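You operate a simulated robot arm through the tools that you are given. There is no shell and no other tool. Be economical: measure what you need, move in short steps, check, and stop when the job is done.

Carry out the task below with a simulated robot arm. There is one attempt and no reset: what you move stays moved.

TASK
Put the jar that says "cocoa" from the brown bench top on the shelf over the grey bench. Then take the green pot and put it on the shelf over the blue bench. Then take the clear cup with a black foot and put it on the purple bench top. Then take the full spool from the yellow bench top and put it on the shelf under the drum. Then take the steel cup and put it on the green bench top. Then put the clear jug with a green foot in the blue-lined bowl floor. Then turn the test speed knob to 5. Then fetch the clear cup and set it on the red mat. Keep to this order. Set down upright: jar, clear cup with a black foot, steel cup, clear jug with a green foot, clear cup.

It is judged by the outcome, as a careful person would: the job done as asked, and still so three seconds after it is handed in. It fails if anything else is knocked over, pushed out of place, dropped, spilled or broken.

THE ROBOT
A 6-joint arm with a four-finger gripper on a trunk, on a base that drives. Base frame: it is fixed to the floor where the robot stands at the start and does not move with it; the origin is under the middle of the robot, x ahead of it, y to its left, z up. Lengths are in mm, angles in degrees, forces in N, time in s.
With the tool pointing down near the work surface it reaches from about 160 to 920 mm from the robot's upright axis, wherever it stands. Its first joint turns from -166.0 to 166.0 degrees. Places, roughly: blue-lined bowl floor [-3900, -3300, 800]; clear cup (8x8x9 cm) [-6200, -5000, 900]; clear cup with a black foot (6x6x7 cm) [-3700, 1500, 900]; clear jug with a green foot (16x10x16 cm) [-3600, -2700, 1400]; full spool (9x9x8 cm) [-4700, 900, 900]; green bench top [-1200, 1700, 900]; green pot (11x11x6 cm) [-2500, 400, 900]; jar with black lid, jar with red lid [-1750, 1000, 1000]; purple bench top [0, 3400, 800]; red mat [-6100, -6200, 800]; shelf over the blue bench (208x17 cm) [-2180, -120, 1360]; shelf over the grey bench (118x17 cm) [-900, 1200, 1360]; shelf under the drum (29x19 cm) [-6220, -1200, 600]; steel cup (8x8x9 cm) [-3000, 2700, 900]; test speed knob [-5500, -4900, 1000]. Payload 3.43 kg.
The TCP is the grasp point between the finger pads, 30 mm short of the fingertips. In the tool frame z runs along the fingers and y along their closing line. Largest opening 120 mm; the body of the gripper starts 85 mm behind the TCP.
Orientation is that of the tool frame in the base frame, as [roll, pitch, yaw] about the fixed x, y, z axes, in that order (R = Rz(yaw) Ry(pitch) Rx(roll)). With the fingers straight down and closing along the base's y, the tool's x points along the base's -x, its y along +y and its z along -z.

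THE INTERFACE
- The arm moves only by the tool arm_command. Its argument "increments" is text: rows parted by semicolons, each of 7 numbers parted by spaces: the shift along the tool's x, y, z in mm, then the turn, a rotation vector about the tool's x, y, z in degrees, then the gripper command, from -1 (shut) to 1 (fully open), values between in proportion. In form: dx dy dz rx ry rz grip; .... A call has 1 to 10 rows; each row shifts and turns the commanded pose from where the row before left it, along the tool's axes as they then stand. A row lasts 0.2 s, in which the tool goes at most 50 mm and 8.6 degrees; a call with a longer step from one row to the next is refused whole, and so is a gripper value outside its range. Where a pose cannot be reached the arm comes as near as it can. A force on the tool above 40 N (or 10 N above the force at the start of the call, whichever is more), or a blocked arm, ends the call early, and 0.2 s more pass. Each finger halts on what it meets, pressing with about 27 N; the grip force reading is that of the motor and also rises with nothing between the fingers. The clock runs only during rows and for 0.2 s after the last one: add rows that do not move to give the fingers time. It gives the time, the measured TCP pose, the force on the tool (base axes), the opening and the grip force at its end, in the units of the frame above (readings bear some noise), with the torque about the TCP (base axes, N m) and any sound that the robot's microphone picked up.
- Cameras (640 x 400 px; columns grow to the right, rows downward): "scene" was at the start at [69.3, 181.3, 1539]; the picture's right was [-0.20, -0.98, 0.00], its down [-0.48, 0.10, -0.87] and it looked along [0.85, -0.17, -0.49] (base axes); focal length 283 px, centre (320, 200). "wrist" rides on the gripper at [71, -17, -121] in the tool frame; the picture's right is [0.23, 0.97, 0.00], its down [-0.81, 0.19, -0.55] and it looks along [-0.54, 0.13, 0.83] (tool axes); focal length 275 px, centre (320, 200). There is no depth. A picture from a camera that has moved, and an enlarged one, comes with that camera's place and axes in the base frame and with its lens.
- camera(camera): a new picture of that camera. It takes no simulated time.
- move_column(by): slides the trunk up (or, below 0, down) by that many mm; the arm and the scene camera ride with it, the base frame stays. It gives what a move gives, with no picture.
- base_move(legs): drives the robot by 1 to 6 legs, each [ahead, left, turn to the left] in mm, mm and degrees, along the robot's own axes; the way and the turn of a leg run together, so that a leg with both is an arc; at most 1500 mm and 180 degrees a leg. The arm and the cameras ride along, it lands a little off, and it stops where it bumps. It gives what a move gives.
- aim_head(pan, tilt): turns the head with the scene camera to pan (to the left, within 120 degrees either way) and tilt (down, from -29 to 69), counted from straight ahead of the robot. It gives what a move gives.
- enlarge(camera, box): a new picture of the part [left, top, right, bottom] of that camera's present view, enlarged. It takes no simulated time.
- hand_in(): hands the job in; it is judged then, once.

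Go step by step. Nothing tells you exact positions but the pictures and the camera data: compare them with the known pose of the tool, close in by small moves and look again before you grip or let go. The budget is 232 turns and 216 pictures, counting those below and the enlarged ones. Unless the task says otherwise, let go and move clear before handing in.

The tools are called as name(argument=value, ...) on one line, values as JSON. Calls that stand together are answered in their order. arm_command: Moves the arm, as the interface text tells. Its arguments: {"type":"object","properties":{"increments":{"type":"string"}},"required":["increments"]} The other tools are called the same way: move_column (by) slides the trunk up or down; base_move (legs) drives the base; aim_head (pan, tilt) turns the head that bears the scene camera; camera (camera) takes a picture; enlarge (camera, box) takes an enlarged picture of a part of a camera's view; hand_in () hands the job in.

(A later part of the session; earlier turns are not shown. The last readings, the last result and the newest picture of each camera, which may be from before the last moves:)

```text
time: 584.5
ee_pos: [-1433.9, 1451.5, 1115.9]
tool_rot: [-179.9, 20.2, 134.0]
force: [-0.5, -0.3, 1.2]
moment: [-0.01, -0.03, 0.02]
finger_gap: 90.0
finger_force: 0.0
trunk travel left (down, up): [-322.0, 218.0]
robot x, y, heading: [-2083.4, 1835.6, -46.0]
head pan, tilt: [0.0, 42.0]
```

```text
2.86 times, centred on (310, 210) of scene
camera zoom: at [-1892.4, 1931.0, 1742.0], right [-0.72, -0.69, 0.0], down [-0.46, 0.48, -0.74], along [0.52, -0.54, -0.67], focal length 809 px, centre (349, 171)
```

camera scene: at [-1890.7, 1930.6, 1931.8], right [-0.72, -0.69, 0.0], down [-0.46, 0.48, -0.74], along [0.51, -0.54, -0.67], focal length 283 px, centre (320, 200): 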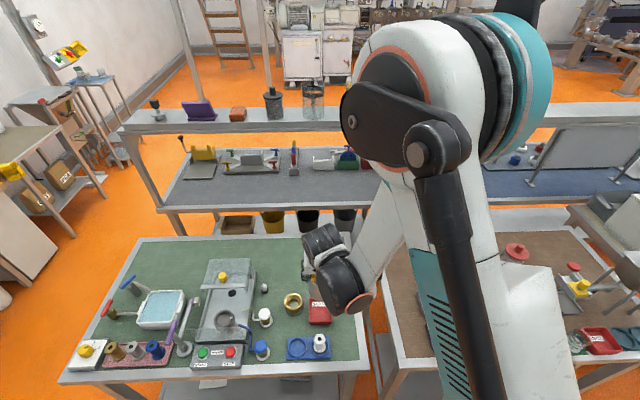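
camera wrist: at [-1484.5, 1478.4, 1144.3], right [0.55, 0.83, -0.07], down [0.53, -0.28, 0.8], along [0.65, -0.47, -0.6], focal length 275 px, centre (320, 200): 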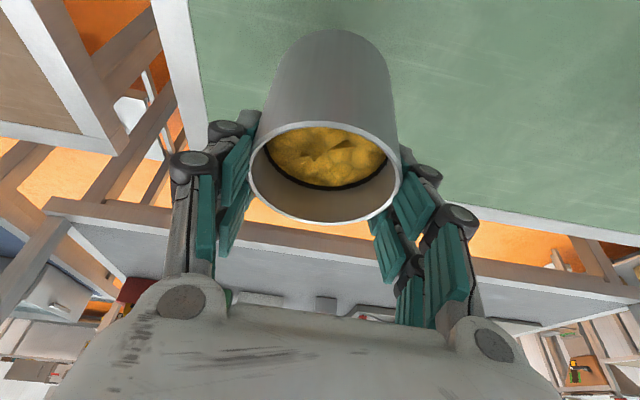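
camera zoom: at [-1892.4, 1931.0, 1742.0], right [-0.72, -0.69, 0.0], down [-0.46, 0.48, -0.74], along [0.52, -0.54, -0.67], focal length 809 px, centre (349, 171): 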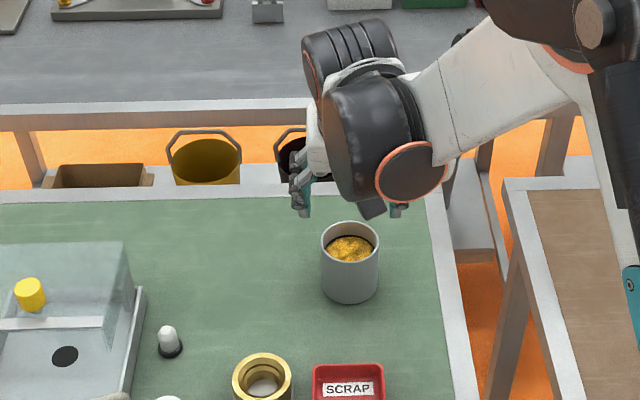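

The steel cup stands upright on the green bench with its contents. Next is the jug: I'll tuck the arm and drive round to the sink area.

arm_command(increments="0 0 -30 0 7 0 1;0 0 -30 0 7 0 1;0 0 -30 0 6 0 1;45 -20 0 0 0 0 1;45 -20 0 0 0 0 1;45 -20 0 0 0 0 1;45 -20 0 0 0 0 1;45 -20 0 0 0 0 1;45 -20 0 0 0 0 1")

base_move(legs=[[-130, 0, 1], [0, 850, 0], [0, 850, 0], [1150, 0, 0], [1150, 0, 0]])

base_move(legs=[[0, -1200, 0], [0, -1250, 0], [0, -1250, 0], [0, -1250, 0]])

aim_head(pan=-20, tilt=25)

camera(camera="scene")

```text
time: 586.5
ee_pos: [-1713.4, 1563.2, 1199.5]
tool_rot: [179.9, 0.2, 133.3]
force: [0.1, 0.3, -0.4]
moment: [0.02, -0.02, 0.0]
finger_gap: 120.3
finger_force: 0.0
trunk travel left (down, up): [-322.0, 218.0]
robot x, y, heading: [-2076.8, 1838.7, -45.8]
head pan, tilt: [0.0, 42.0]
```

```text
time: 607.0
ee_pos: [1028.5, 1206.4, 1203.1]
tool_rot: [180.0, 0.1, 134.7]
force: [1.1, 0.1, 0.1]
moment: [0.0, 0.01, 0.01]
finger_gap: 119.7
finger_force: 0.0
trunk travel left (down, up): [-322.0, 218.0]
robot x, y, heading: [666.8, 1466.7, -45.4]
head pan, tilt: [0.0, 42.0]
```

```text
time: 630.9
ee_pos: [-2526.8, -2278.1, 1201.3]
tool_rot: [-179.9, 0.1, 134.6]
force: [0.5, -0.7, 0.6]
moment: [0.01, 0.02, 0.0]
finger_gap: 120.1
finger_force: 0.0
trunk travel left (down, up): [-322.0, 218.0]
robot x, y, heading: [-2888.8, -2016.8, -45.6]
head pan, tilt: [0.0, 42.0]
```

```text
time: 631.7
ee_pos: [-2525.2, -2277.4, 1203.1]
tool_rot: [179.9, 0.1, 134.7]
force: [0.0, -1.0, -0.3]
moment: [0.04, 0.0, 0.02]
finger_gap: 119.9
finger_force: 0.2
trunk travel left (down, up): [-322.0, 218.0]
robot x, y, heading: [-2886.8, -2017.0, -45.5]
head pan, tilt: [-20.0, 25.0]
```

```text
46 pictures are left
camera scene: at [-2698.8, -1934.3, 1765.1], right [-0.76, -0.65, 0.0], down [-0.29, 0.34, -0.89], along [0.58, -0.68, -0.45], focal length 283 px, centre (320, 200)
```

scene: 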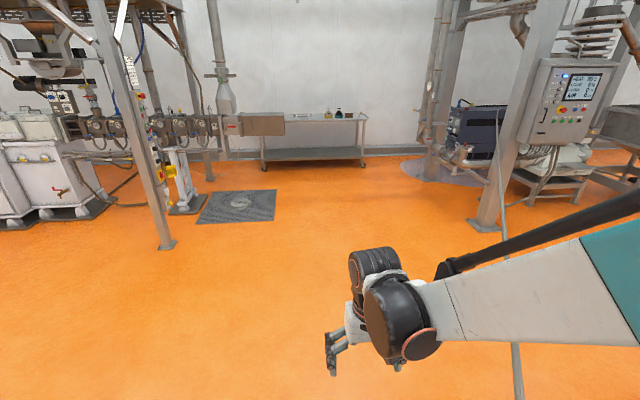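

The floor ahead is free. I'll move out in front of the sink counter, turn around and look at it from its front side.

base_move(legs=[[950, 0, 0], [0, 0, 180]])

aim_head(pan=50, tilt=25)

camera(camera="scene")

```text
time: 644.0
ee_pos: [-2590.0, -2441.8, 1201.1]
tool_rot: [-179.9, 0.0, -44.7]
force: [0.2, -0.2, -1.5]
moment: [0.01, 0.0, -0.01]
finger_gap: 120.2
finger_force: 0.1
trunk travel left (down, up): [-322.0, 218.0]
robot x, y, heading: [-2223.3, -2699.0, 135.1]
head pan, tilt: [-20.0, 25.0]
```

```text
time: 645.5
ee_pos: [-2591.0, -2441.9, 1202.4]
tool_rot: [-180.0, 0.1, -44.7]
force: [-0.1, 0.4, -0.1]
moment: [0.01, 0.0, 0.02]
finger_gap: 120.1
finger_force: 0.1
trunk travel left (down, up): [-322.0, 218.0]
robot x, y, heading: [-2223.2, -2696.1, 135.1]
head pan, tilt: [50.0, 25.0]
```

```text
45 pictures are left
camera scene: at [-2443.1, -2861.8, 1768.1], right [-0.09, 1.0, 0.0], down [0.42, 0.04, -0.91], along [-0.9, -0.08, -0.42], focal length 283 px, centre (320, 200)
```

scene: 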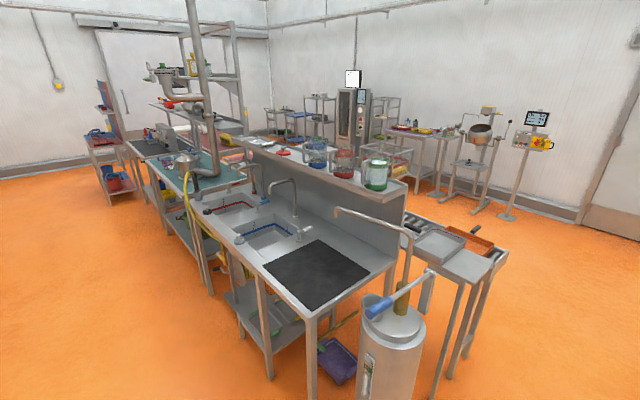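

I see the counter with a red-lined and a blue-lined sink bowl, and three jugs on the shelf behind; the green-footed one is nearest. I'll zoom in on these.

enlarge(camera="scene", box=[190, 130, 430, 290])

```text
2.50 times, centred on (310, 210) of scene
camera zoom: at [-2443.1, -2861.8, 1768.1], right [-0.09, 1.0, 0.0], down [0.42, 0.04, -0.91], along [-0.9, -0.08, -0.42], focal length 708 px, centre (345, 175)
```

zoom: 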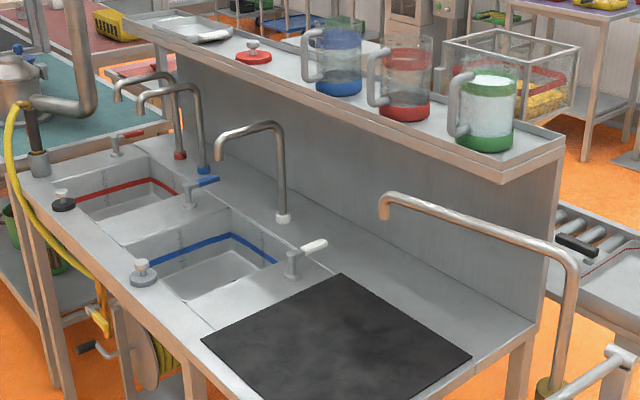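

The green-footed jug holds a whitish fill and has its handle toward the front-left; I'll keep it strictly upright. I'll position in front of it with the trunk raised and the tool above the rim.

move_column(by=215)

base_move(legs=[[0, 950, 0], [150, 0, 0]])

arm_command(increments="0 20 -40 0 0 0 1;-20 25 -35 0 0 0 1;-40 25 -15 0 0 0 1;-40 0 0 0 0 0 1;-40 0 0 0 0 0 1")

aim_head(pan=0, tilt=35)

camera(camera="wrist")

camera(camera="scene")

```text
time: 647.8
ee_pos: [-2589.8, -2442.5, 1416.7]
tool_rot: [-180.0, 0.0, -44.6]
force: [-0.4, 0.5, 0.9]
moment: [0.0, -0.03, 0.01]
finger_gap: 119.8
finger_force: 0.0
trunk travel left (down, up): [-537.0, 3.0]
robot x, y, heading: [-2224.1, -2696.1, 134.9]
head pan, tilt: [50.0, 25.0]
```

```text
time: 653.7
ee_pos: [-3376.2, -3017.7, 1417.7]
tool_rot: [180.0, -0.1, -44.7]
force: [-1.3, 1.0, -0.3]
moment: [-0.05, -0.02, 0.02]
finger_gap: 119.8
finger_force: 0.1
trunk travel left (down, up): [-537.0, 3.0]
robot x, y, heading: [-3011.0, -3273.7, 134.9]
head pan, tilt: [50.0, 25.0]
```

```text
time: 654.9
ee_pos: [-3527.0, -2968.8, 1506.5]
tool_rot: [180.0, 0.0, -44.7]
force: [0.2, -0.5, -0.6]
moment: [0.0, -0.08, 0.0]
finger_gap: 119.9
finger_force: 0.0
trunk travel left (down, up): [-537.0, 3.0]
robot x, y, heading: [-3006.1, -3272.6, 135.0]
head pan, tilt: [50.0, 25.0]
```

```text
time: 656.1
ee_pos: [-3523.5, -2969.0, 1507.9]
tool_rot: [180.0, 0.1, -44.7]
force: [-0.7, 0.1, -0.1]
moment: [-0.04, 0.0, -0.01]
finger_gap: 120.0
finger_force: 0.0
trunk travel left (down, up): [-537.0, 3.0]
robot x, y, heading: [-3006.5, -3271.6, 135.0]
head pan, tilt: [0.0, 35.0]
```

```text
43 pictures are left
camera wrist: at [-3460.7, -3007.9, 1627.8], right [-0.52, -0.85, 0.0], down [-0.71, 0.43, 0.55], along [-0.47, 0.29, -0.83], focal length 275 px, centre (320, 200)
```

wrist: 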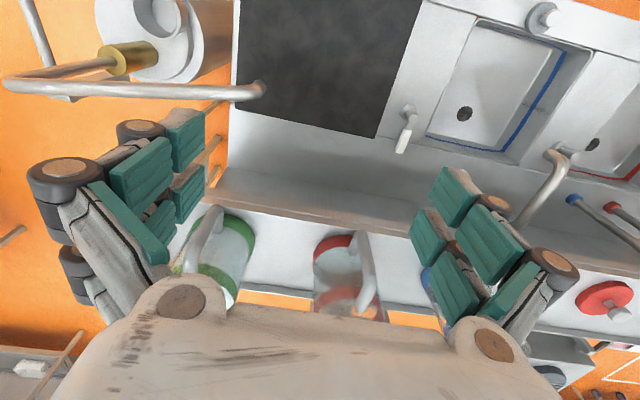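

```text
42 pictures are left
camera scene: at [-3199.0, -3368.1, 1967.4], right [0.71, 0.71, 0.0], down [0.41, -0.4, -0.82], along [-0.58, 0.58, -0.57], focal length 283 px, centre (320, 200)
```

scene: 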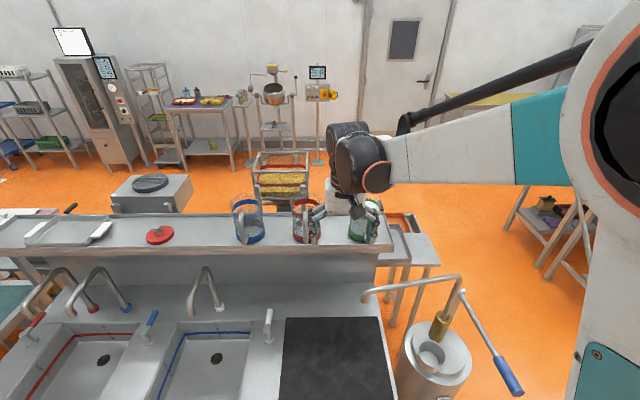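

enlarge(camera="scene", box=[220, 180, 400, 260])

enlarge(camera="wrist", box=[150, 180, 310, 310])

```text
3.56 times, centred on (310, 220) of scene
camera zoom: at [-3199.0, -3368.1, 1967.4], right [0.71, 0.71, 0.0], down [0.41, -0.4, -0.82], along [-0.58, 0.58, -0.57], focal length 1006 px, centre (356, 129)
```

zoom: 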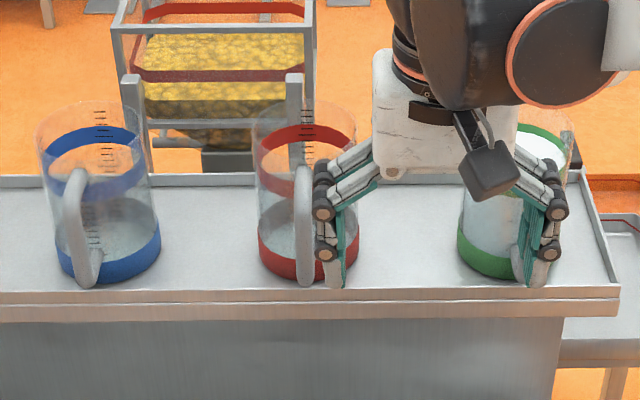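

```text
3.08 times, centred on (230, 245) of wrist
camera zoom: at [-3460.7, -3007.9, 1627.8], right [-0.52, -0.85, 0.0], down [-0.71, 0.43, 0.55], along [-0.47, 0.29, -0.83], focal length 847 px, centre (597, 62)
```

zoom: 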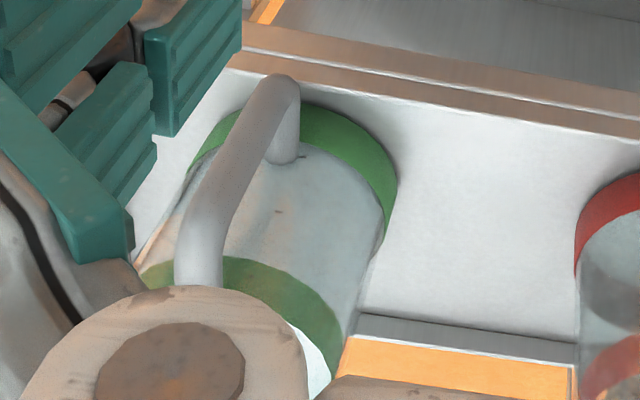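

The handle faces me and the jug is full of white liquid, so I'll do a level top-down grip on the body. Axis ≈ (-3597, -2766). I'll raise above the rim and move over it.

arm_command(increments="0 0 -30 0 0 0 1;0 0 -25 0 0 0 1;-39 -18.4 0 0 0 0 1;-39 -18.4 0 0 0 0 1;-39 -18.4 0 0 0 0 1;-39 -18.4 0 0 0 0 1;-39 -18.4 0 0 0 0 1;0 0 0 0 0 0 1")

camera(camera="wrist")

```text
time: 657.9
ee_pos: [-3595.8, -2768.8, 1564.2]
tool_rot: [179.9, 0.0, -44.7]
force: [0.9, -0.5, 0.1]
moment: [0.06, 0.07, -0.02]
finger_gap: 120.0
finger_force: 0.0
trunk travel left (down, up): [-537.0, 3.0]
robot x, y, heading: [-3013.1, -3272.8, 135.0]
head pan, tilt: [0.0, 35.0]
```

```text
39 pictures are left
camera wrist: at [-3533.0, -2807.0, 1684.2], right [-0.52, -0.85, 0.0], down [-0.71, 0.43, 0.55], along [-0.47, 0.29, -0.83], focal length 275 px, centre (320, 200)
```

wrist: 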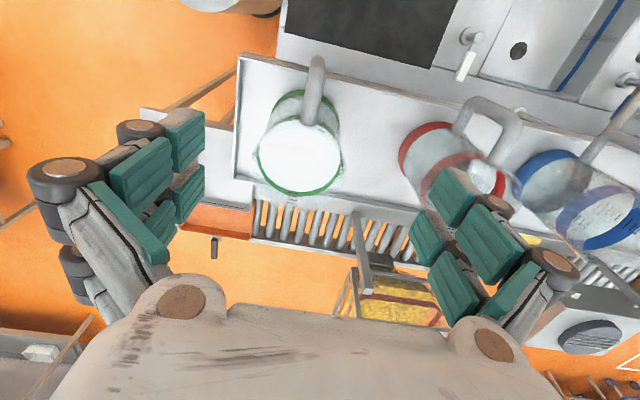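

The wide green band and disc suggest the shelf is at z≈1280 and the jug's axis is about 63 mm further ahead. I'll correct and descend partway, then recheck.

arm_command(increments="-30 -4.5 0 0 0 0 1;-30 -4.2 0 0 0 0 1;0 0 25 0 0 0 1;0 0 25 0 0 0 1;0 0 25 0 0 0 1;0 0 0 0 0 0 1")

camera(camera="wrist")

enlarge(camera="scene", box=[280, 150, 420, 260])

```text
time: 659.3
ee_pos: [-3634.4, -2717.2, 1487.8]
tool_rot: [180.0, 0.2, -44.7]
force: [0.3, -0.6, -0.4]
moment: [-0.02, -0.02, -0.01]
finger_gap: 120.0
finger_force: 0.0
trunk travel left (down, up): [-537.0, 3.0]
robot x, y, heading: [-3009.4, -3276.4, 135.0]
head pan, tilt: [0.0, 35.0]
```

```text
38 pictures are left
camera wrist: at [-3571.1, -2756.8, 1607.8], right [-0.52, -0.85, 0.0], down [-0.71, 0.43, 0.55], along [-0.47, 0.29, -0.83], focal length 275 px, centre (320, 200)
```

wrist: 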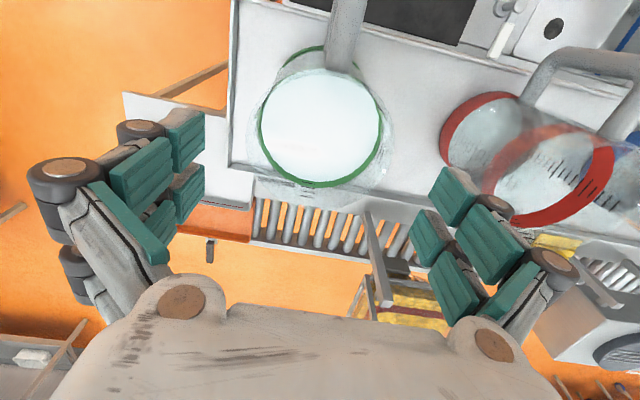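

```text
3.64 times, centred on (350, 205) of scene
camera zoom: at [-3198.8, -3368.1, 1967.4], right [0.71, 0.71, 0.0], down [0.41, -0.4, -0.82], along [-0.58, 0.58, -0.57], focal length 1029 px, centre (211, 182)
```

zoom: 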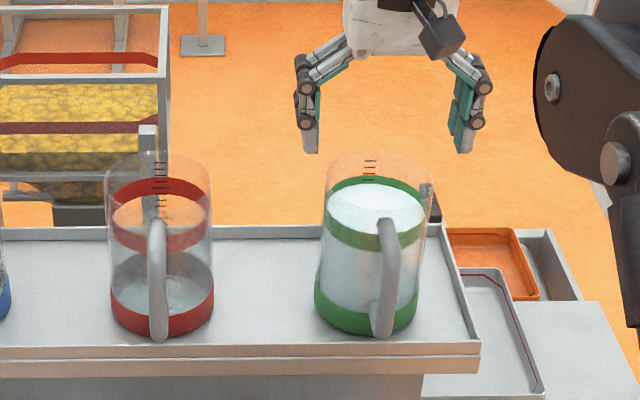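

The band sits at z≈1425 (rim ≈1465) and the axis is 10 mm nearer than the tool. I'll correct, descend around the body and check before closing.

arm_command(increments="10 -1.4 10 0 0 0 1;0 0 20 0 0 0 1;0 0 20 0 0 0 1;0 0 18 0 0 0 1;0 0 0 0 0 0 1")

camera(camera="wrist")

enlarge(camera="scene", box=[280, 150, 420, 260])

```text
time: 660.5
ee_pos: [-3624.9, -2725.1, 1419.6]
tool_rot: [-179.9, 0.1, -44.7]
force: [-0.4, -0.2, 0.3]
moment: [0.0, -0.01, 0.02]
finger_gap: 120.2
finger_force: 0.0
trunk travel left (down, up): [-537.0, 3.0]
robot x, y, heading: [-3009.6, -3272.0, 135.1]
head pan, tilt: [0.0, 35.0]
```

```text
36 pictures are left
camera wrist: at [-3562.8, -2762.9, 1539.8], right [-0.52, -0.85, 0.0], down [-0.71, 0.43, 0.55], along [-0.47, 0.29, -0.83], focal length 275 px, centre (320, 200)
```

wrist: 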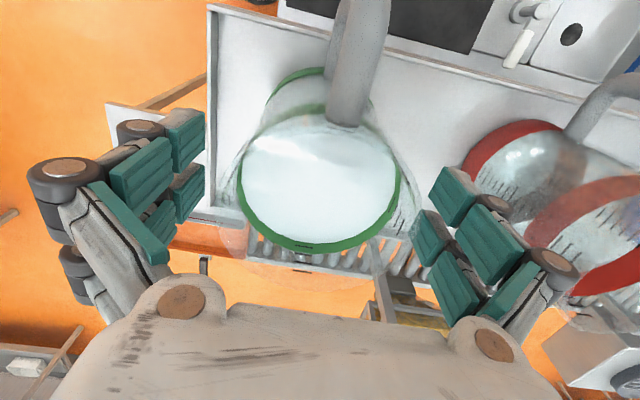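

```text
3.64 times, centred on (350, 205) of scene
camera zoom: at [-3198.4, -3368.6, 1967.4], right [0.71, 0.71, 0.0], down [0.41, -0.4, -0.82], along [-0.58, 0.58, -0.57], focal length 1029 px, centre (211, 182)
```

zoom: 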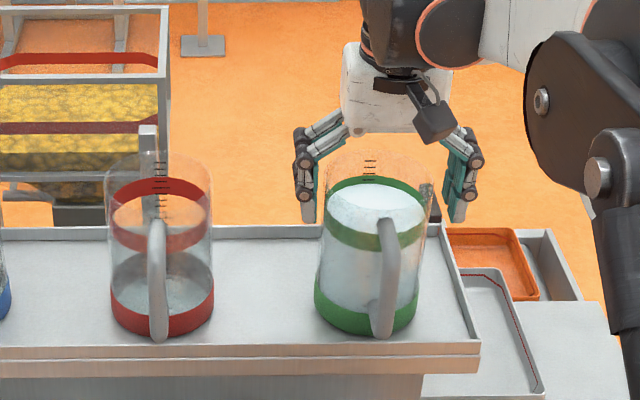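

Centred. I'll go 20 mm lower, close, and lift slowly.

arm_command(increments="-2 0 20 0 0 0 1;0 0 0 0 0 0 0.8;0 0 0 0 0 0 0.6;0 0 0 0 0 0 -1;0 0 0 0 0 0 -1;0 0 0 0 0 0 -1;0 0 -4 0 0 0 -1;0 0 -8 0 0 0 -1;0 0 -12 0 0 0 -1;0 0 0 0 0 0 -1")

camera(camera="wrist")

```text
time: 662.7
ee_pos: [-3627.9, -2722.0, 1422.8]
tool_rot: [179.8, 0.0, -44.7]
force: [-0.1, -0.9, -8.8]
moment: [0.08, 0.05, 0.0]
finger_gap: 99.4
finger_force: 27.2
trunk travel left (down, up): [-537.0, 3.0]
robot x, y, heading: [-3010.9, -3276.6, 135.2]
head pan, tilt: [0.0, 35.0]
```

```text
34 pictures are left
camera wrist: at [-3565.5, -2760.6, 1543.0], right [-0.52, -0.85, 0.0], down [-0.71, 0.43, 0.55], along [-0.47, 0.29, -0.83], focal length 275 px, centre (320, 200)
```

wrist: 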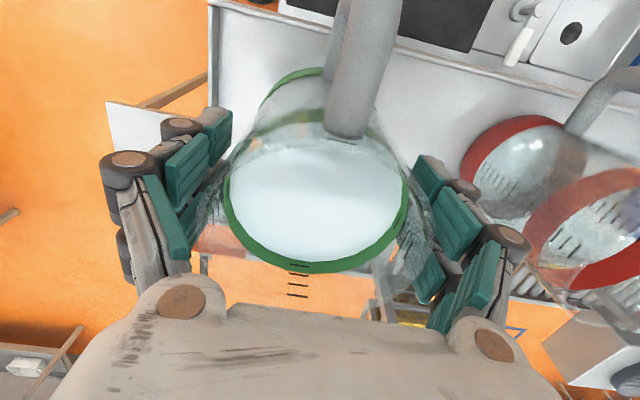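

The jug is held (≈0.9 kg) and level. I'll raise a bit more, draw it back over the counter gently, and move left to the blue-lined bowl.

arm_command(increments="0 0 -15 0 0 0 -1;0 0 -20 0 0 0 -1;15 0 0 0 0 0 -1;25 0 0 0 0 0 -1;30 0 0 0 0 0 -1;30 0 0 0 0 0 -1;30 0 0 0 0 0 -1;30 0 0 0 0 0 -1;30 0 0 0 0 0 -1;15 0 0 0 0 0 -1")

arm_command(increments="15 0 0 0 0 0 -1;25 0 0 0 0 0 -1;10 0 0 0 0 0 -1;0 0 0 0 0 0 -1")

base_move(legs=[[0, 260, 0], [0, 260, 0]])

camera(camera="scene")

camera(camera="wrist")

```text
time: 664.9
ee_pos: [-3482.7, -2867.4, 1458.1]
tool_rot: [-179.9, 0.1, -44.7]
force: [-0.2, 0.0, -9.0]
moment: [0.08, 0.06, 0.04]
finger_gap: 99.4
finger_force: 26.8
trunk travel left (down, up): [-537.0, 3.0]
robot x, y, heading: [-3008.7, -3273.1, 135.1]
head pan, tilt: [0.0, 35.0]
```

```text
time: 665.9
ee_pos: [-3447.0, -2901.8, 1458.9]
tool_rot: [-179.9, 0.1, -44.7]
force: [0.5, 0.0, -8.4]
moment: [0.02, 0.08, -0.03]
finger_gap: 99.4
finger_force: 27.4
trunk travel left (down, up): [-537.0, 3.0]
robot x, y, heading: [-3011.6, -3275.5, 135.2]
head pan, tilt: [0.0, 35.0]
```

```text
time: 669.2
ee_pos: [-3815.0, -3273.4, 1457.6]
tool_rot: [-180.0, 0.2, -44.6]
force: [-0.2, -0.8, -9.1]
moment: [0.05, 0.01, -0.04]
finger_gap: 99.6
finger_force: 27.0
trunk travel left (down, up): [-537.0, 3.0]
robot x, y, heading: [-3373.1, -3641.9, 135.0]
head pan, tilt: [0.0, 35.0]
```

```text
33 pictures are left
camera scene: at [-3566.9, -3738.3, 1967.1], right [0.7, 0.71, 0.0], down [0.41, -0.4, -0.82], along [-0.58, 0.58, -0.57], focal length 283 px, centre (320, 200)
```

scene: 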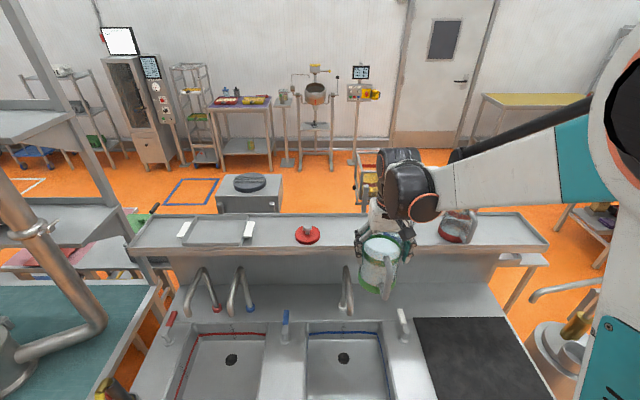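

```text
32 pictures are left
camera wrist: at [-3751.8, -3311.4, 1578.8], right [-0.52, -0.86, 0.0], down [-0.71, 0.43, 0.55], along [-0.47, 0.29, -0.83], focal length 275 px, centre (320, 200)
```

wrist: 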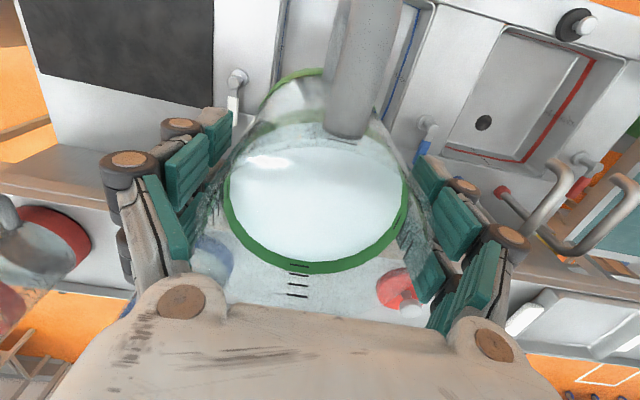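

Level and steady above the blue-lined bowl. I'll adjust 12 mm forward and lower with the trunk to just above counter level.

arm_command(increments="-6 2 0 0 0 0 -1;-6 2 0 0 0 0 -1;0 0 0 0 0 0 -1")

move_column(by=-390)

aim_head(pan=0, tilt=48)

camera(camera="scene")

camera(camera="wrist")

```text
time: 670.0
ee_pos: [-3824.9, -3267.0, 1459.0]
tool_rot: [-180.0, 0.1, -44.5]
force: [-0.7, 0.1, -9.4]
moment: [0.06, 0.06, 0.0]
finger_gap: 99.3
finger_force: 27.1
trunk travel left (down, up): [-537.0, 3.0]
robot x, y, heading: [-3372.1, -3642.4, 135.2]
head pan, tilt: [0.0, 35.0]
```

```text
time: 673.8
ee_pos: [-3824.7, -3266.9, 1069.6]
tool_rot: [180.0, 0.1, -44.5]
force: [0.3, -0.6, -9.3]
moment: [0.07, 0.07, -0.02]
finger_gap: 99.2
finger_force: 27.2
trunk travel left (down, up): [-147.0, 393.0]
robot x, y, heading: [-3376.3, -3639.6, 135.6]
head pan, tilt: [0.0, 35.0]
```

```text
time: 674.5
ee_pos: [-3824.1, -3267.0, 1068.7]
tool_rot: [180.0, 0.1, -44.5]
force: [-0.1, 0.0, -9.1]
moment: [0.08, 0.02, 0.01]
finger_gap: 99.4
finger_force: 26.9
trunk travel left (down, up): [-147.0, 393.0]
robot x, y, heading: [-3373.3, -3642.2, 135.2]
head pan, tilt: [0.0, 48.0]
```

```text
31 pictures are left
camera scene: at [-3558.7, -3743.5, 1558.4], right [0.7, 0.71, 0.0], down [0.53, -0.52, -0.67], along [-0.48, 0.47, -0.74], focal length 283 px, centre (320, 200)
```

scene: 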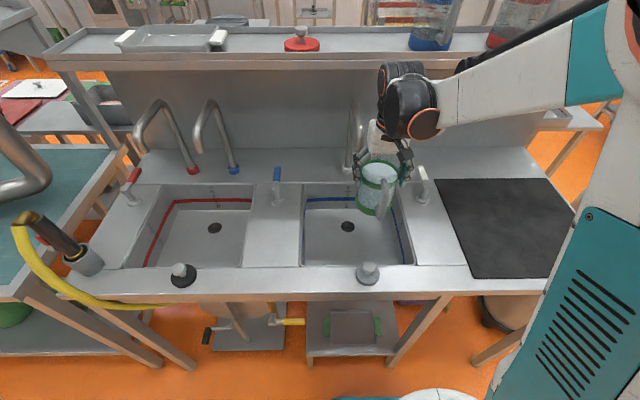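

```text
30 pictures are left
camera wrist: at [-3761.5, -3304.8, 1189.3], right [-0.52, -0.86, 0.0], down [-0.71, 0.43, 0.55], along [-0.47, 0.29, -0.83], focal length 275 px, centre (320, 200)
```

wrist: 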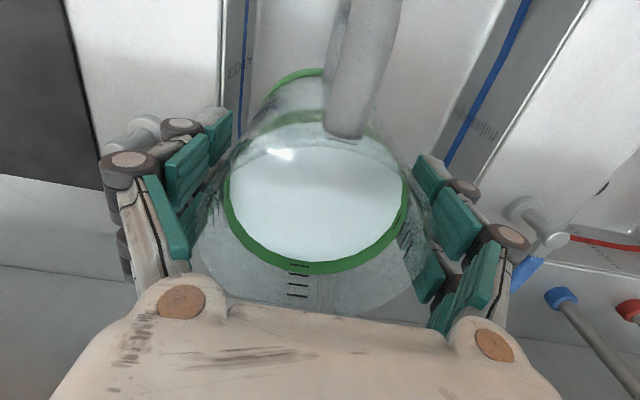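

The jug hangs over the right half of the bowl. I'll shift it 18 mm toward me to keep clear of the faucet, then lower further.

arm_command(increments="9 0 0 0 0 0 -1;9 0 0 0 0 0 -1;0 0 0 0 0 0 -1")

move_column(by=-125)

camera(camera="scene")

```text
time: 675.4
ee_pos: [-3811.5, -3278.6, 1068.7]
tool_rot: [180.0, 0.0, -44.5]
force: [0.0, 0.1, -8.1]
moment: [0.03, 0.07, 0.01]
finger_gap: 99.4
finger_force: 26.8
trunk travel left (down, up): [-147.0, 393.0]
robot x, y, heading: [-3376.4, -3640.1, 135.1]
head pan, tilt: [0.0, 48.0]
```

```text
time: 676.9
ee_pos: [-3811.8, -3279.9, 944.4]
tool_rot: [-180.0, 0.0, -44.5]
force: [0.2, -0.6, -7.3]
moment: [0.07, 0.06, 0.0]
finger_gap: 99.5
finger_force: 27.0
trunk travel left (down, up): [-22.0, 518.0]
robot x, y, heading: [-3376.8, -3643.9, 135.3]
head pan, tilt: [0.0, 48.0]
```

```text
29 pictures are left
camera scene: at [-3558.5, -3743.6, 1433.4], right [0.7, 0.71, 0.0], down [0.53, -0.52, -0.67], along [-0.48, 0.47, -0.74], focal length 283 px, centre (320, 200)
```

scene: 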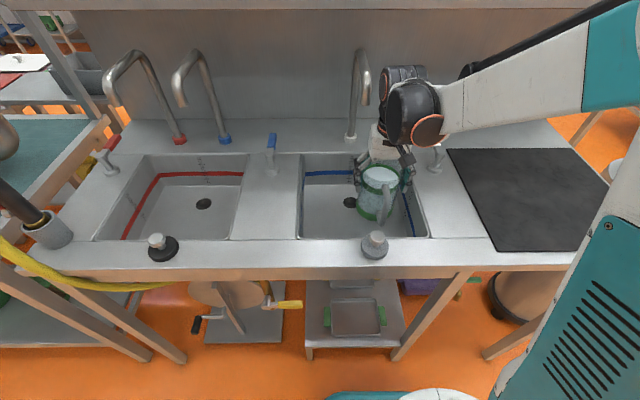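

Inside the bowl, clear of the faucet. Final lowering in small steps.

arm_command(increments="0 0 8 0 0 0 -1;0 0 8 0 0 0 -1;0 0 6 0 0 0 -1;0 0 4 0 0 0 -1;0 0 3 0 0 0 -1;0 0 3 0 0 0 -1;0 0 3 0 0 0 -1;0 0 3 0 0 0 -1;0 0 0 0 0 0 -1")

enlarge(camera="scene", box=[290, 60, 450, 250])

```text
time: 678.9
ee_pos: [-3811.7, -3279.8, 905.2]
tool_rot: [-180.0, 0.1, -44.6]
force: [0.1, -0.9, -8.5]
moment: [0.05, 0.03, 0.0]
finger_gap: 99.2
finger_force: 26.4
trunk travel left (down, up): [-22.0, 518.0]
robot x, y, heading: [-3375.2, -3642.3, 135.4]
head pan, tilt: [0.0, 48.0]
```

```text
2.11 times, centred on (370, 155) of scene
camera zoom: at [-3558.6, -3743.5, 1433.3], right [0.7, 0.71, 0.0], down [0.53, -0.52, -0.67], along [-0.48, 0.47, -0.74], focal length 596 px, centre (215, 295)
```

zoom: 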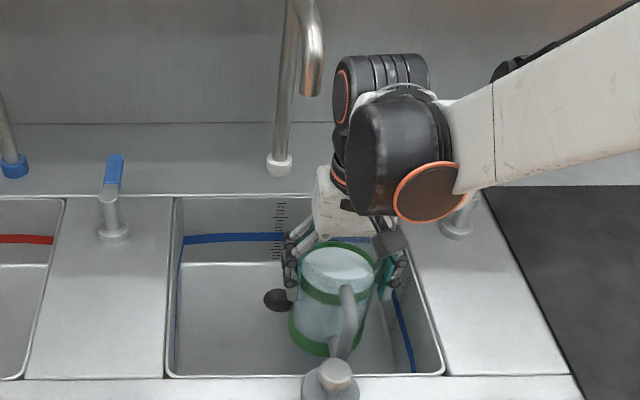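

I'll shift 18 mm left for finger clearance from the right wall, then continue down.

arm_command(increments="0 9 0 0 0 0 -1;0 9 0 0 0 0 -1;0 0 4 0 0 0 -1;0 0 3 0 0 0 -1;0 0 3 0 0 0 -1;0 0 3 0 0 0 -1;0 0 3 0 0 0 -1;0 0 3 0 0 0 -1;0 0 0 0 0 0 -1")

arm_command(increments="0 0 3 0 0 0 -1;0 0 3 0 0 0 -1;0 0 3 0 0 0 -1;0 0 3 0 0 0 -1;0 0 0 0 0 0 -1")

enlarge(camera="scene", box=[290, 60, 450, 250])

```text
time: 680.9
ee_pos: [-3824.3, -3292.7, 887.0]
tool_rot: [180.0, 0.1, -44.5]
force: [0.1, -0.6, -8.9]
moment: [0.04, 0.07, -0.04]
finger_gap: 99.6
finger_force: 26.8
trunk travel left (down, up): [-22.0, 518.0]
robot x, y, heading: [-3374.6, -3641.7, 135.0]
head pan, tilt: [0.0, 48.0]
```

```text
time: 682.1
ee_pos: [-3824.0, -3292.6, 876.3]
tool_rot: [-180.0, 0.2, -44.4]
force: [-1.0, -3.2, 14.4]
moment: [0.0, 0.14, 0.01]
finger_gap: 99.4
finger_force: 26.8
trunk travel left (down, up): [-22.0, 518.0]
robot x, y, heading: [-3376.8, -3643.5, 135.2]
head pan, tilt: [0.0, 48.0]
```

```text
2.11 times, centred on (370, 155) of scene
camera zoom: at [-3557.5, -3744.7, 1433.4], right [0.7, 0.71, 0.0], down [0.53, -0.52, -0.67], along [-0.48, 0.47, -0.74], focal length 596 px, centre (215, 295)
```

zoom: 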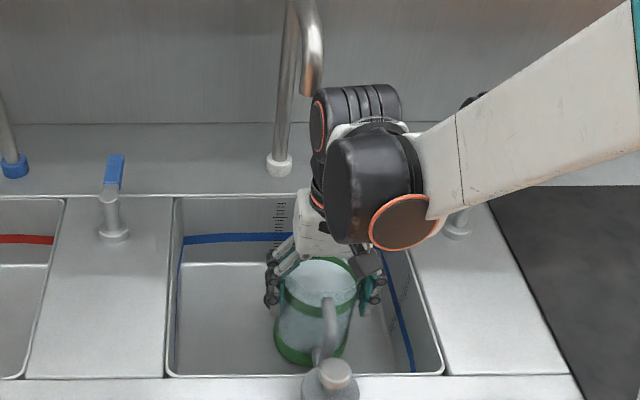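

Contact with the bowl floor. I release and rise straight up.

arm_command(increments="0 0 -1.5 0 0 0 -1;0 0 0 0 0 0 0.8;0 0 0 0 0 0 0.9;0 0 0 0 0 0 0.9;0 0 -15 0 0 0 0.9;0 0 -30 0 0 0 0.9;0 0 -40 0 0 0 0.9;0 0 -40 0 0 0 0.9;0 0 -40 0 0 0 0.9")

enlarge(camera="scene", box=[290, 60, 450, 250])

```text
time: 684.1
ee_pos: [-3825.0, -3292.7, 1042.1]
tool_rot: [-179.9, 0.1, -44.6]
force: [-0.3, -0.4, -0.8]
moment: [0.01, 0.01, 0.03]
finger_gap: 114.0
finger_force: 0.2
trunk travel left (down, up): [-22.0, 518.0]
robot x, y, heading: [-3377.5, -3641.9, 135.2]
head pan, tilt: [0.0, 48.0]
```

```text
2.11 times, centred on (370, 155) of scene
camera zoom: at [-3558.2, -3743.9, 1433.4], right [0.7, 0.71, 0.0], down [0.53, -0.52, -0.67], along [-0.48, 0.47, -0.74], focal length 596 px, centre (215, 295)
```

zoom: 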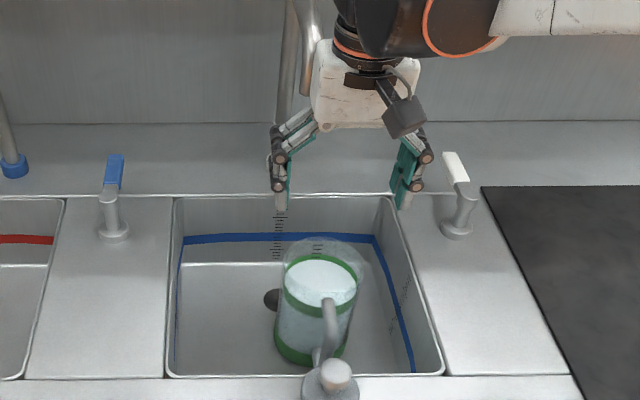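

The jug stands upright in the bowl. Next the test speed knob further left: I'll raise, back off and look that way.

move_column(by=250)

base_move(legs=[[-260, 0, 0]])

aim_head(pan=65, tilt=22)

camera(camera="scene")

```text
time: 686.7
ee_pos: [-3824.3, -3291.9, 1292.3]
tool_rot: [-179.9, 0.1, -44.5]
force: [0.1, 0.1, -0.3]
moment: [0.0, 0.02, -0.01]
finger_gap: 113.8
finger_force: 0.0
trunk travel left (down, up): [-272.0, 268.0]
robot x, y, heading: [-3375.5, -3642.4, 135.1]
head pan, tilt: [0.0, 48.0]
```

```text
time: 688.5
ee_pos: [-3639.7, -3475.4, 1291.1]
tool_rot: [-180.0, 0.1, -44.5]
force: [0.4, -0.6, 0.7]
moment: [0.04, 0.03, 0.01]
finger_gap: 114.0
finger_force: 0.0
trunk travel left (down, up): [-272.0, 268.0]
robot x, y, heading: [-3194.0, -3821.6, 135.5]
head pan, tilt: [0.0, 48.0]
```

```text
time: 689.9
ee_pos: [-3640.3, -3474.7, 1291.2]
tool_rot: [-180.0, 0.1, -44.4]
force: [-0.1, -1.0, 0.8]
moment: [0.02, 0.01, 0.04]
finger_gap: 114.1
finger_force: 0.0
trunk travel left (down, up): [-272.0, 268.0]
robot x, y, heading: [-3193.7, -3823.1, 135.2]
head pan, tilt: [65.0, 22.0]
```

```text
25 pictures are left
camera scene: at [-3405.5, -4013.3, 1723.0], right [-0.35, 0.94, 0.0], down [0.35, 0.13, -0.93], along [-0.87, -0.32, -0.38], focal length 283 px, centre (320, 200)
```

scene: 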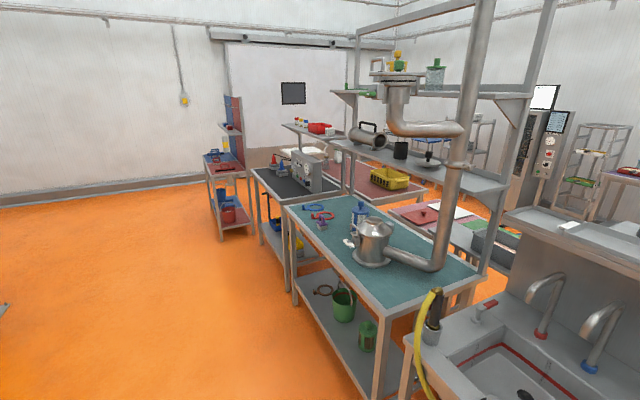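

The tester with the knob is on the black-topped bench ahead-left. I'll drive along in front of it and look at its panel.

base_move(legs=[[0, 1190, 0], [0, 1190, 0]])

aim_head(pan=0, tilt=35)

camera(camera="scene")

```text
time: 701.5
ee_pos: [-5316.0, -5150.8, 1292.0]
tool_rot: [180.0, 0.1, -44.9]
force: [0.7, 0.0, 0.1]
moment: [-0.01, -0.04, -0.02]
finger_gap: 114.1
finger_force: 0.1
trunk travel left (down, up): [-272.0, 268.0]
robot x, y, heading: [-4873.0, -5504.8, 134.9]
head pan, tilt: [65.0, 22.0]
```

```text
time: 702.9
ee_pos: [-5316.5, -5149.4, 1291.3]
tool_rot: [-180.0, 0.0, -44.9]
force: [0.7, -0.6, 0.8]
moment: [-0.01, -0.01, 0.0]
finger_gap: 113.9
finger_force: 0.1
trunk travel left (down, up): [-272.0, 268.0]
robot x, y, heading: [-4866.5, -5507.3, 135.0]
head pan, tilt: [0.0, 35.0]
```

```text
24 pictures are left
camera scene: at [-5059.8, -5597.4, 1702.4], right [0.71, 0.71, 0.0], down [0.41, -0.41, -0.82], along [-0.58, 0.58, -0.57], focal length 283 px, centre (320, 200)
```

scene: 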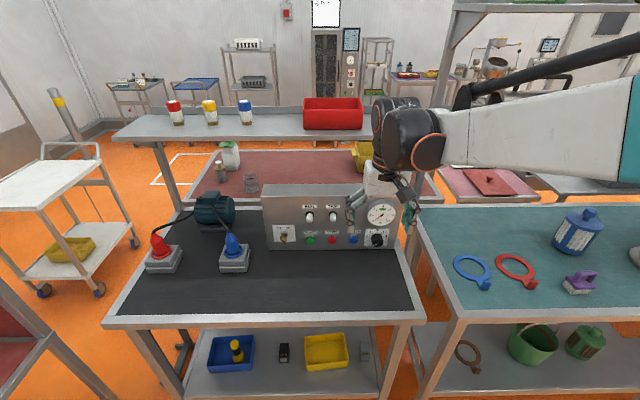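

enlarge(camera="scene", box=[255, 170, 425, 265])

```text
3.76 times, centred on (340, 218) of scene
camera zoom: at [-5059.8, -5597.4, 1702.4], right [0.71, 0.71, 0.0], down [0.41, -0.41, -0.82], along [-0.58, 0.58, -0.57], focal length 1066 px, centre (245, 134)
```

zoom: 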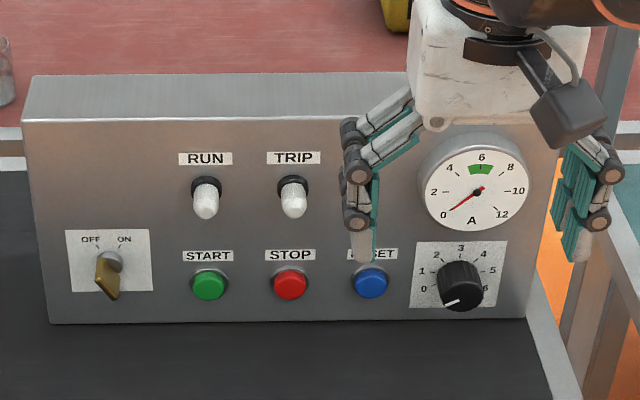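

The panel faces me; the knob (scale 0–6, now at 0) sits at the lower right. I'll turn the tool horizontal toward it: shift right, lower the trunk, and pitch the tool forward.

arm_command(increments="-35 -38 0 0 0 0 0.3;-35 -38 0 0 0 0 0.3")

move_column(by=-240)

arm_command(increments="0 0 0 0 -8.4 0 0;0 0 0 0 -8.4 0 0;0 0 0 0 -8.4 0 0;0 0 0 0 -8.4 0 0;0 0 0 0 -8.4 0 0;0 0 0 0 -8 0 0")

arm_command(increments="0 0 0 0 -8 0 0;0 0 0 0 -8 0 0;0 0 0 0 -8 0 0;0 0 0 0 -8 0 0;0 0 0 0 -8 0 0")

camera(camera="wrist")

```text
refused: row 1 steps farther than a row can; nothing moved
```

```text
time: 705.4
ee_pos: [-5316.4, -5149.5, 1051.4]
tool_rot: [-180.0, 0.1, -44.8]
force: [-0.3, -0.4, 0.5]
moment: [0.0, 0.0, 0.04]
finger_gap: 113.9
finger_force: 0.1
trunk travel left (down, up): [-32.0, 508.0]
robot x, y, heading: [-4870.6, -5506.7, 134.9]
head pan, tilt: [0.0, 35.0]
```

```text
time: 706.8
ee_pos: [-5317.2, -5150.6, 1051.5]
tool_rot: [180.0, 50.3, -44.9]
force: [0.5, 0.3, 0.5]
moment: [-0.01, 0.0, 0.01]
finger_gap: 60.1
finger_force: 0.0
trunk travel left (down, up): [-32.0, 508.0]
robot x, y, heading: [-4866.8, -5506.0, 134.7]
head pan, tilt: [0.0, 35.0]
```

```text
time: 708.0
ee_pos: [-5319.1, -5147.0, 1066.4]
tool_rot: [178.1, 89.1, -46.9]
force: [0.9, 0.7, -0.1]
moment: [0.0, -0.04, 0.04]
finger_gap: 60.0
finger_force: 0.2
out of reach, approached as far as the arm can: row 5
trunk travel left (down, up): [-32.0, 508.0]
robot x, y, heading: [-4868.7, -5501.4, 135.1]
head pan, tilt: [0.0, 35.0]
```

```text
22 pictures are left
camera wrist: at [-5221.4, -5221.5, 997.3], right [-0.68, -0.69, -0.23], down [0.25, -0.52, 0.82], along [-0.69, 0.5, 0.52], focal length 275 px, centre (320, 200)
```

wrist: 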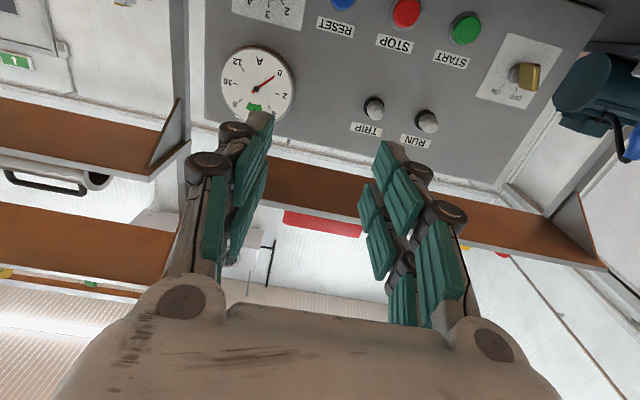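

The tool is horizontal now. I'll move it right, down and forward to bring the knob into the wrist view.

arm_command(increments="20 -23 36 0 0 0 0;20 -23 36 0 0 0 0;20 -23 36 0 0 0 0")

camera(camera="wrist")

```text
time: 708.8
ee_pos: [-5352.2, -5018.2, 1022.3]
tool_rot: [45.2, 89.9, -179.8]
force: [0.0, 0.0, -0.6]
moment: [-0.05, -0.01, 0.03]
finger_gap: 60.0
finger_force: 0.1
out of reach, approached as far as the arm can: row 1, 2
trunk travel left (down, up): [-32.0, 508.0]
robot x, y, heading: [-4870.4, -5505.0, 134.9]
head pan, tilt: [0.0, 35.0]
```

```text
21 pictures are left
camera wrist: at [-5255.2, -5090.7, 950.8], right [-0.69, -0.69, -0.23], down [0.26, -0.53, 0.81], along [-0.68, 0.5, 0.54], focal length 275 px, centre (320, 200)
```

wrist: 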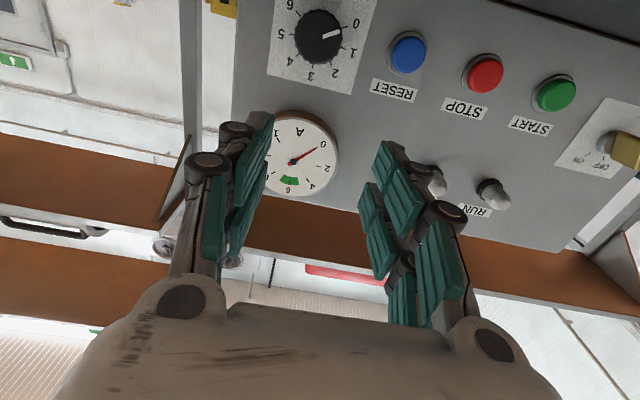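

The knob is at about (-5462, -4889, 967). Before going in, I need to check how low the wrist hangs over the bench in this posture.

camera(camera="scene")

```text
20 pictures are left
camera scene: at [-5059.7, -5597.5, 1462.3], right [0.71, 0.71, 0.0], down [0.41, -0.41, -0.82], along [-0.58, 0.58, -0.57], focal length 283 px, centre (320, 200)
```

scene: 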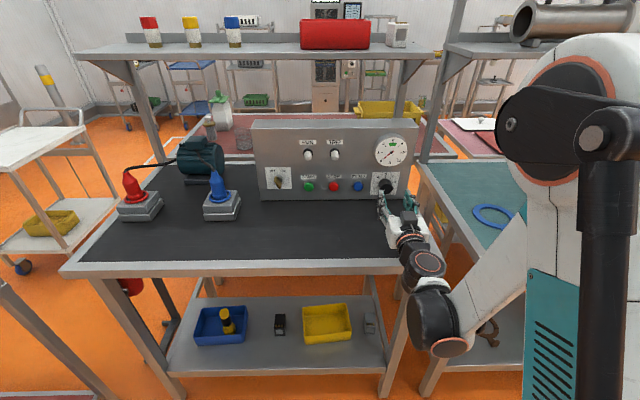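

In this posture the wrist drum would hit the bench edge. Instead I'll grip the knob's sides with the tool tilted 45°, and turn about the knob's own axis in two grips of about 100° each. First re-tilt and line up.

arm_command(increments="0 0 0 0 8.5 0 0;0 0 0 0 8.5 0 0;0 0 0 0 8.5 0 0;0 0 0 0 8.5 0 0;0 0 0 0 8.5 0 0;0 0 0 0 2.4 0 0;-12 -7 40 0 0 0 0;-12 -7 40 0 0 0 0")

camera(camera="wrist")

```text
time: 710.6
ee_pos: [-5396.6, -4956.1, 983.3]
tool_rot: [-179.9, 45.2, -44.9]
force: [0.7, -0.8, 0.3]
moment: [0.03, -0.02, 0.03]
finger_gap: 59.9
finger_force: 0.0
out of reach, approached as far as the arm can: row 1
trunk travel left (down, up): [-32.0, 508.0]
robot x, y, heading: [-4871.5, -5505.4, 134.9]
head pan, tilt: [0.0, 35.0]
```

```text
19 pictures are left
camera wrist: at [-5287.1, -5039.4, 1018.2], right [-0.57, -0.8, -0.16], down [-0.26, -0.01, 0.96], along [-0.78, 0.59, -0.21], focal length 275 px, centre (320, 200)
```

wrist: 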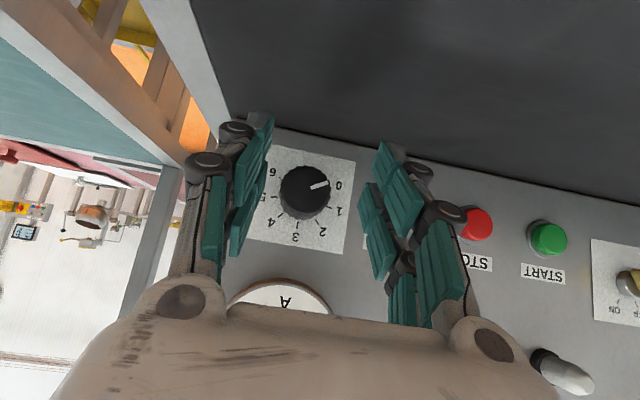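

The knob is centred laterally. Now pre-rotate −48° about the knob axis, then advance onto it.

arm_command(increments="2 0 2 0 0 0 0;0 2.07 0 5.66 0 -5.66 0;0 2.07 0 5.66 0 -5.66 0;0 2.07 0 5.66 0 -5.66 0;0 2.07 0 5.66 0 -5.66 0;0 2.07 0 5.66 0 -5.66 0;0 2.07 0 5.66 0 -5.66 0;0 0 0 0 0 0 0")

camera(camera="wrist")

```text
time: 712.4
ee_pos: [-5403.1, -4964.3, 976.8]
tool_rot: [-122.3, 28.2, -8.3]
force: [-0.5, 0.3, -0.9]
moment: [-0.02, -0.02, -0.02]
finger_gap: 60.2
finger_force: 0.1
trunk travel left (down, up): [-32.0, 508.0]
robot x, y, heading: [-4872.0, -5502.6, 134.8]
head pan, tilt: [0.0, 35.0]
```

```text
18 pictures are left
camera wrist: at [-5317.1, -5070.3, 1012.0], right [-0.26, -0.49, -0.83], down [-0.73, -0.47, 0.5], along [-0.64, 0.73, -0.23], focal length 275 px, centre (320, 200)
```

wrist: 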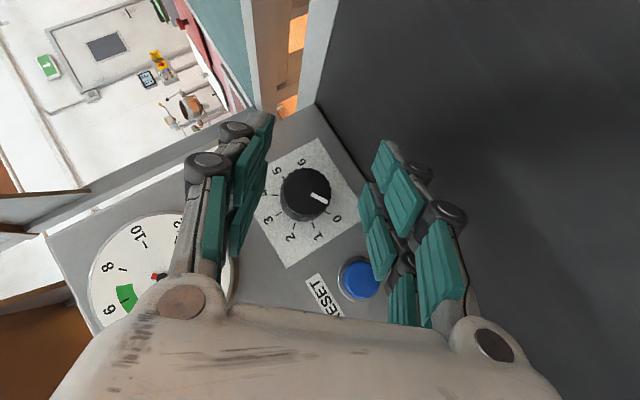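

arm_command(increments="-30 0 30 0 0 0 0;-20 0 20 0 0 0 0;-10 0 10 0 0 0 0;0 0 0 0 0 0 0")

camera(camera="wrist")

```text
time: 713.2
ee_pos: [-5458.7, -4908.3, 976.7]
tool_rot: [-122.5, 28.1, -8.7]
force: [12.6, -18.4, -0.6]
moment: [-0.57, -0.31, 0.63]
finger_gap: 64.4
finger_force: 3.4
trunk travel left (down, up): [-32.0, 508.0]
robot x, y, heading: [-4867.7, -5508.8, 134.9]
head pan, tilt: [0.0, 35.0]
stopped in row 4: the force on the tool passed its limit at 47 N (the readings are from after the stop); the commanded pose is now the measured one
```

```text
17 pictures are left
camera wrist: at [-5372.6, -5014.3, 1012.3], right [-0.26, -0.49, -0.83], down [-0.73, -0.46, 0.5], along [-0.63, 0.74, -0.24], focal length 275 px, centre (320, 200)
```

wrist: 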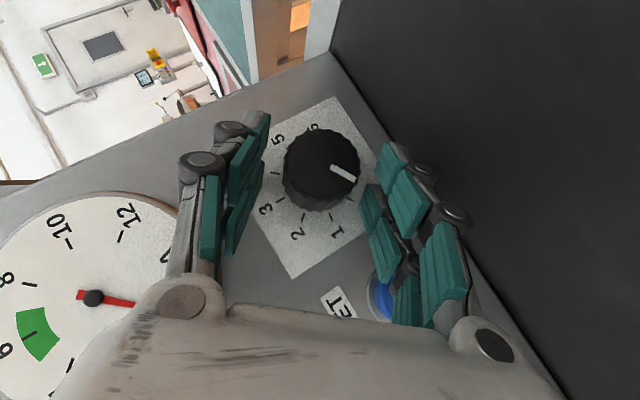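

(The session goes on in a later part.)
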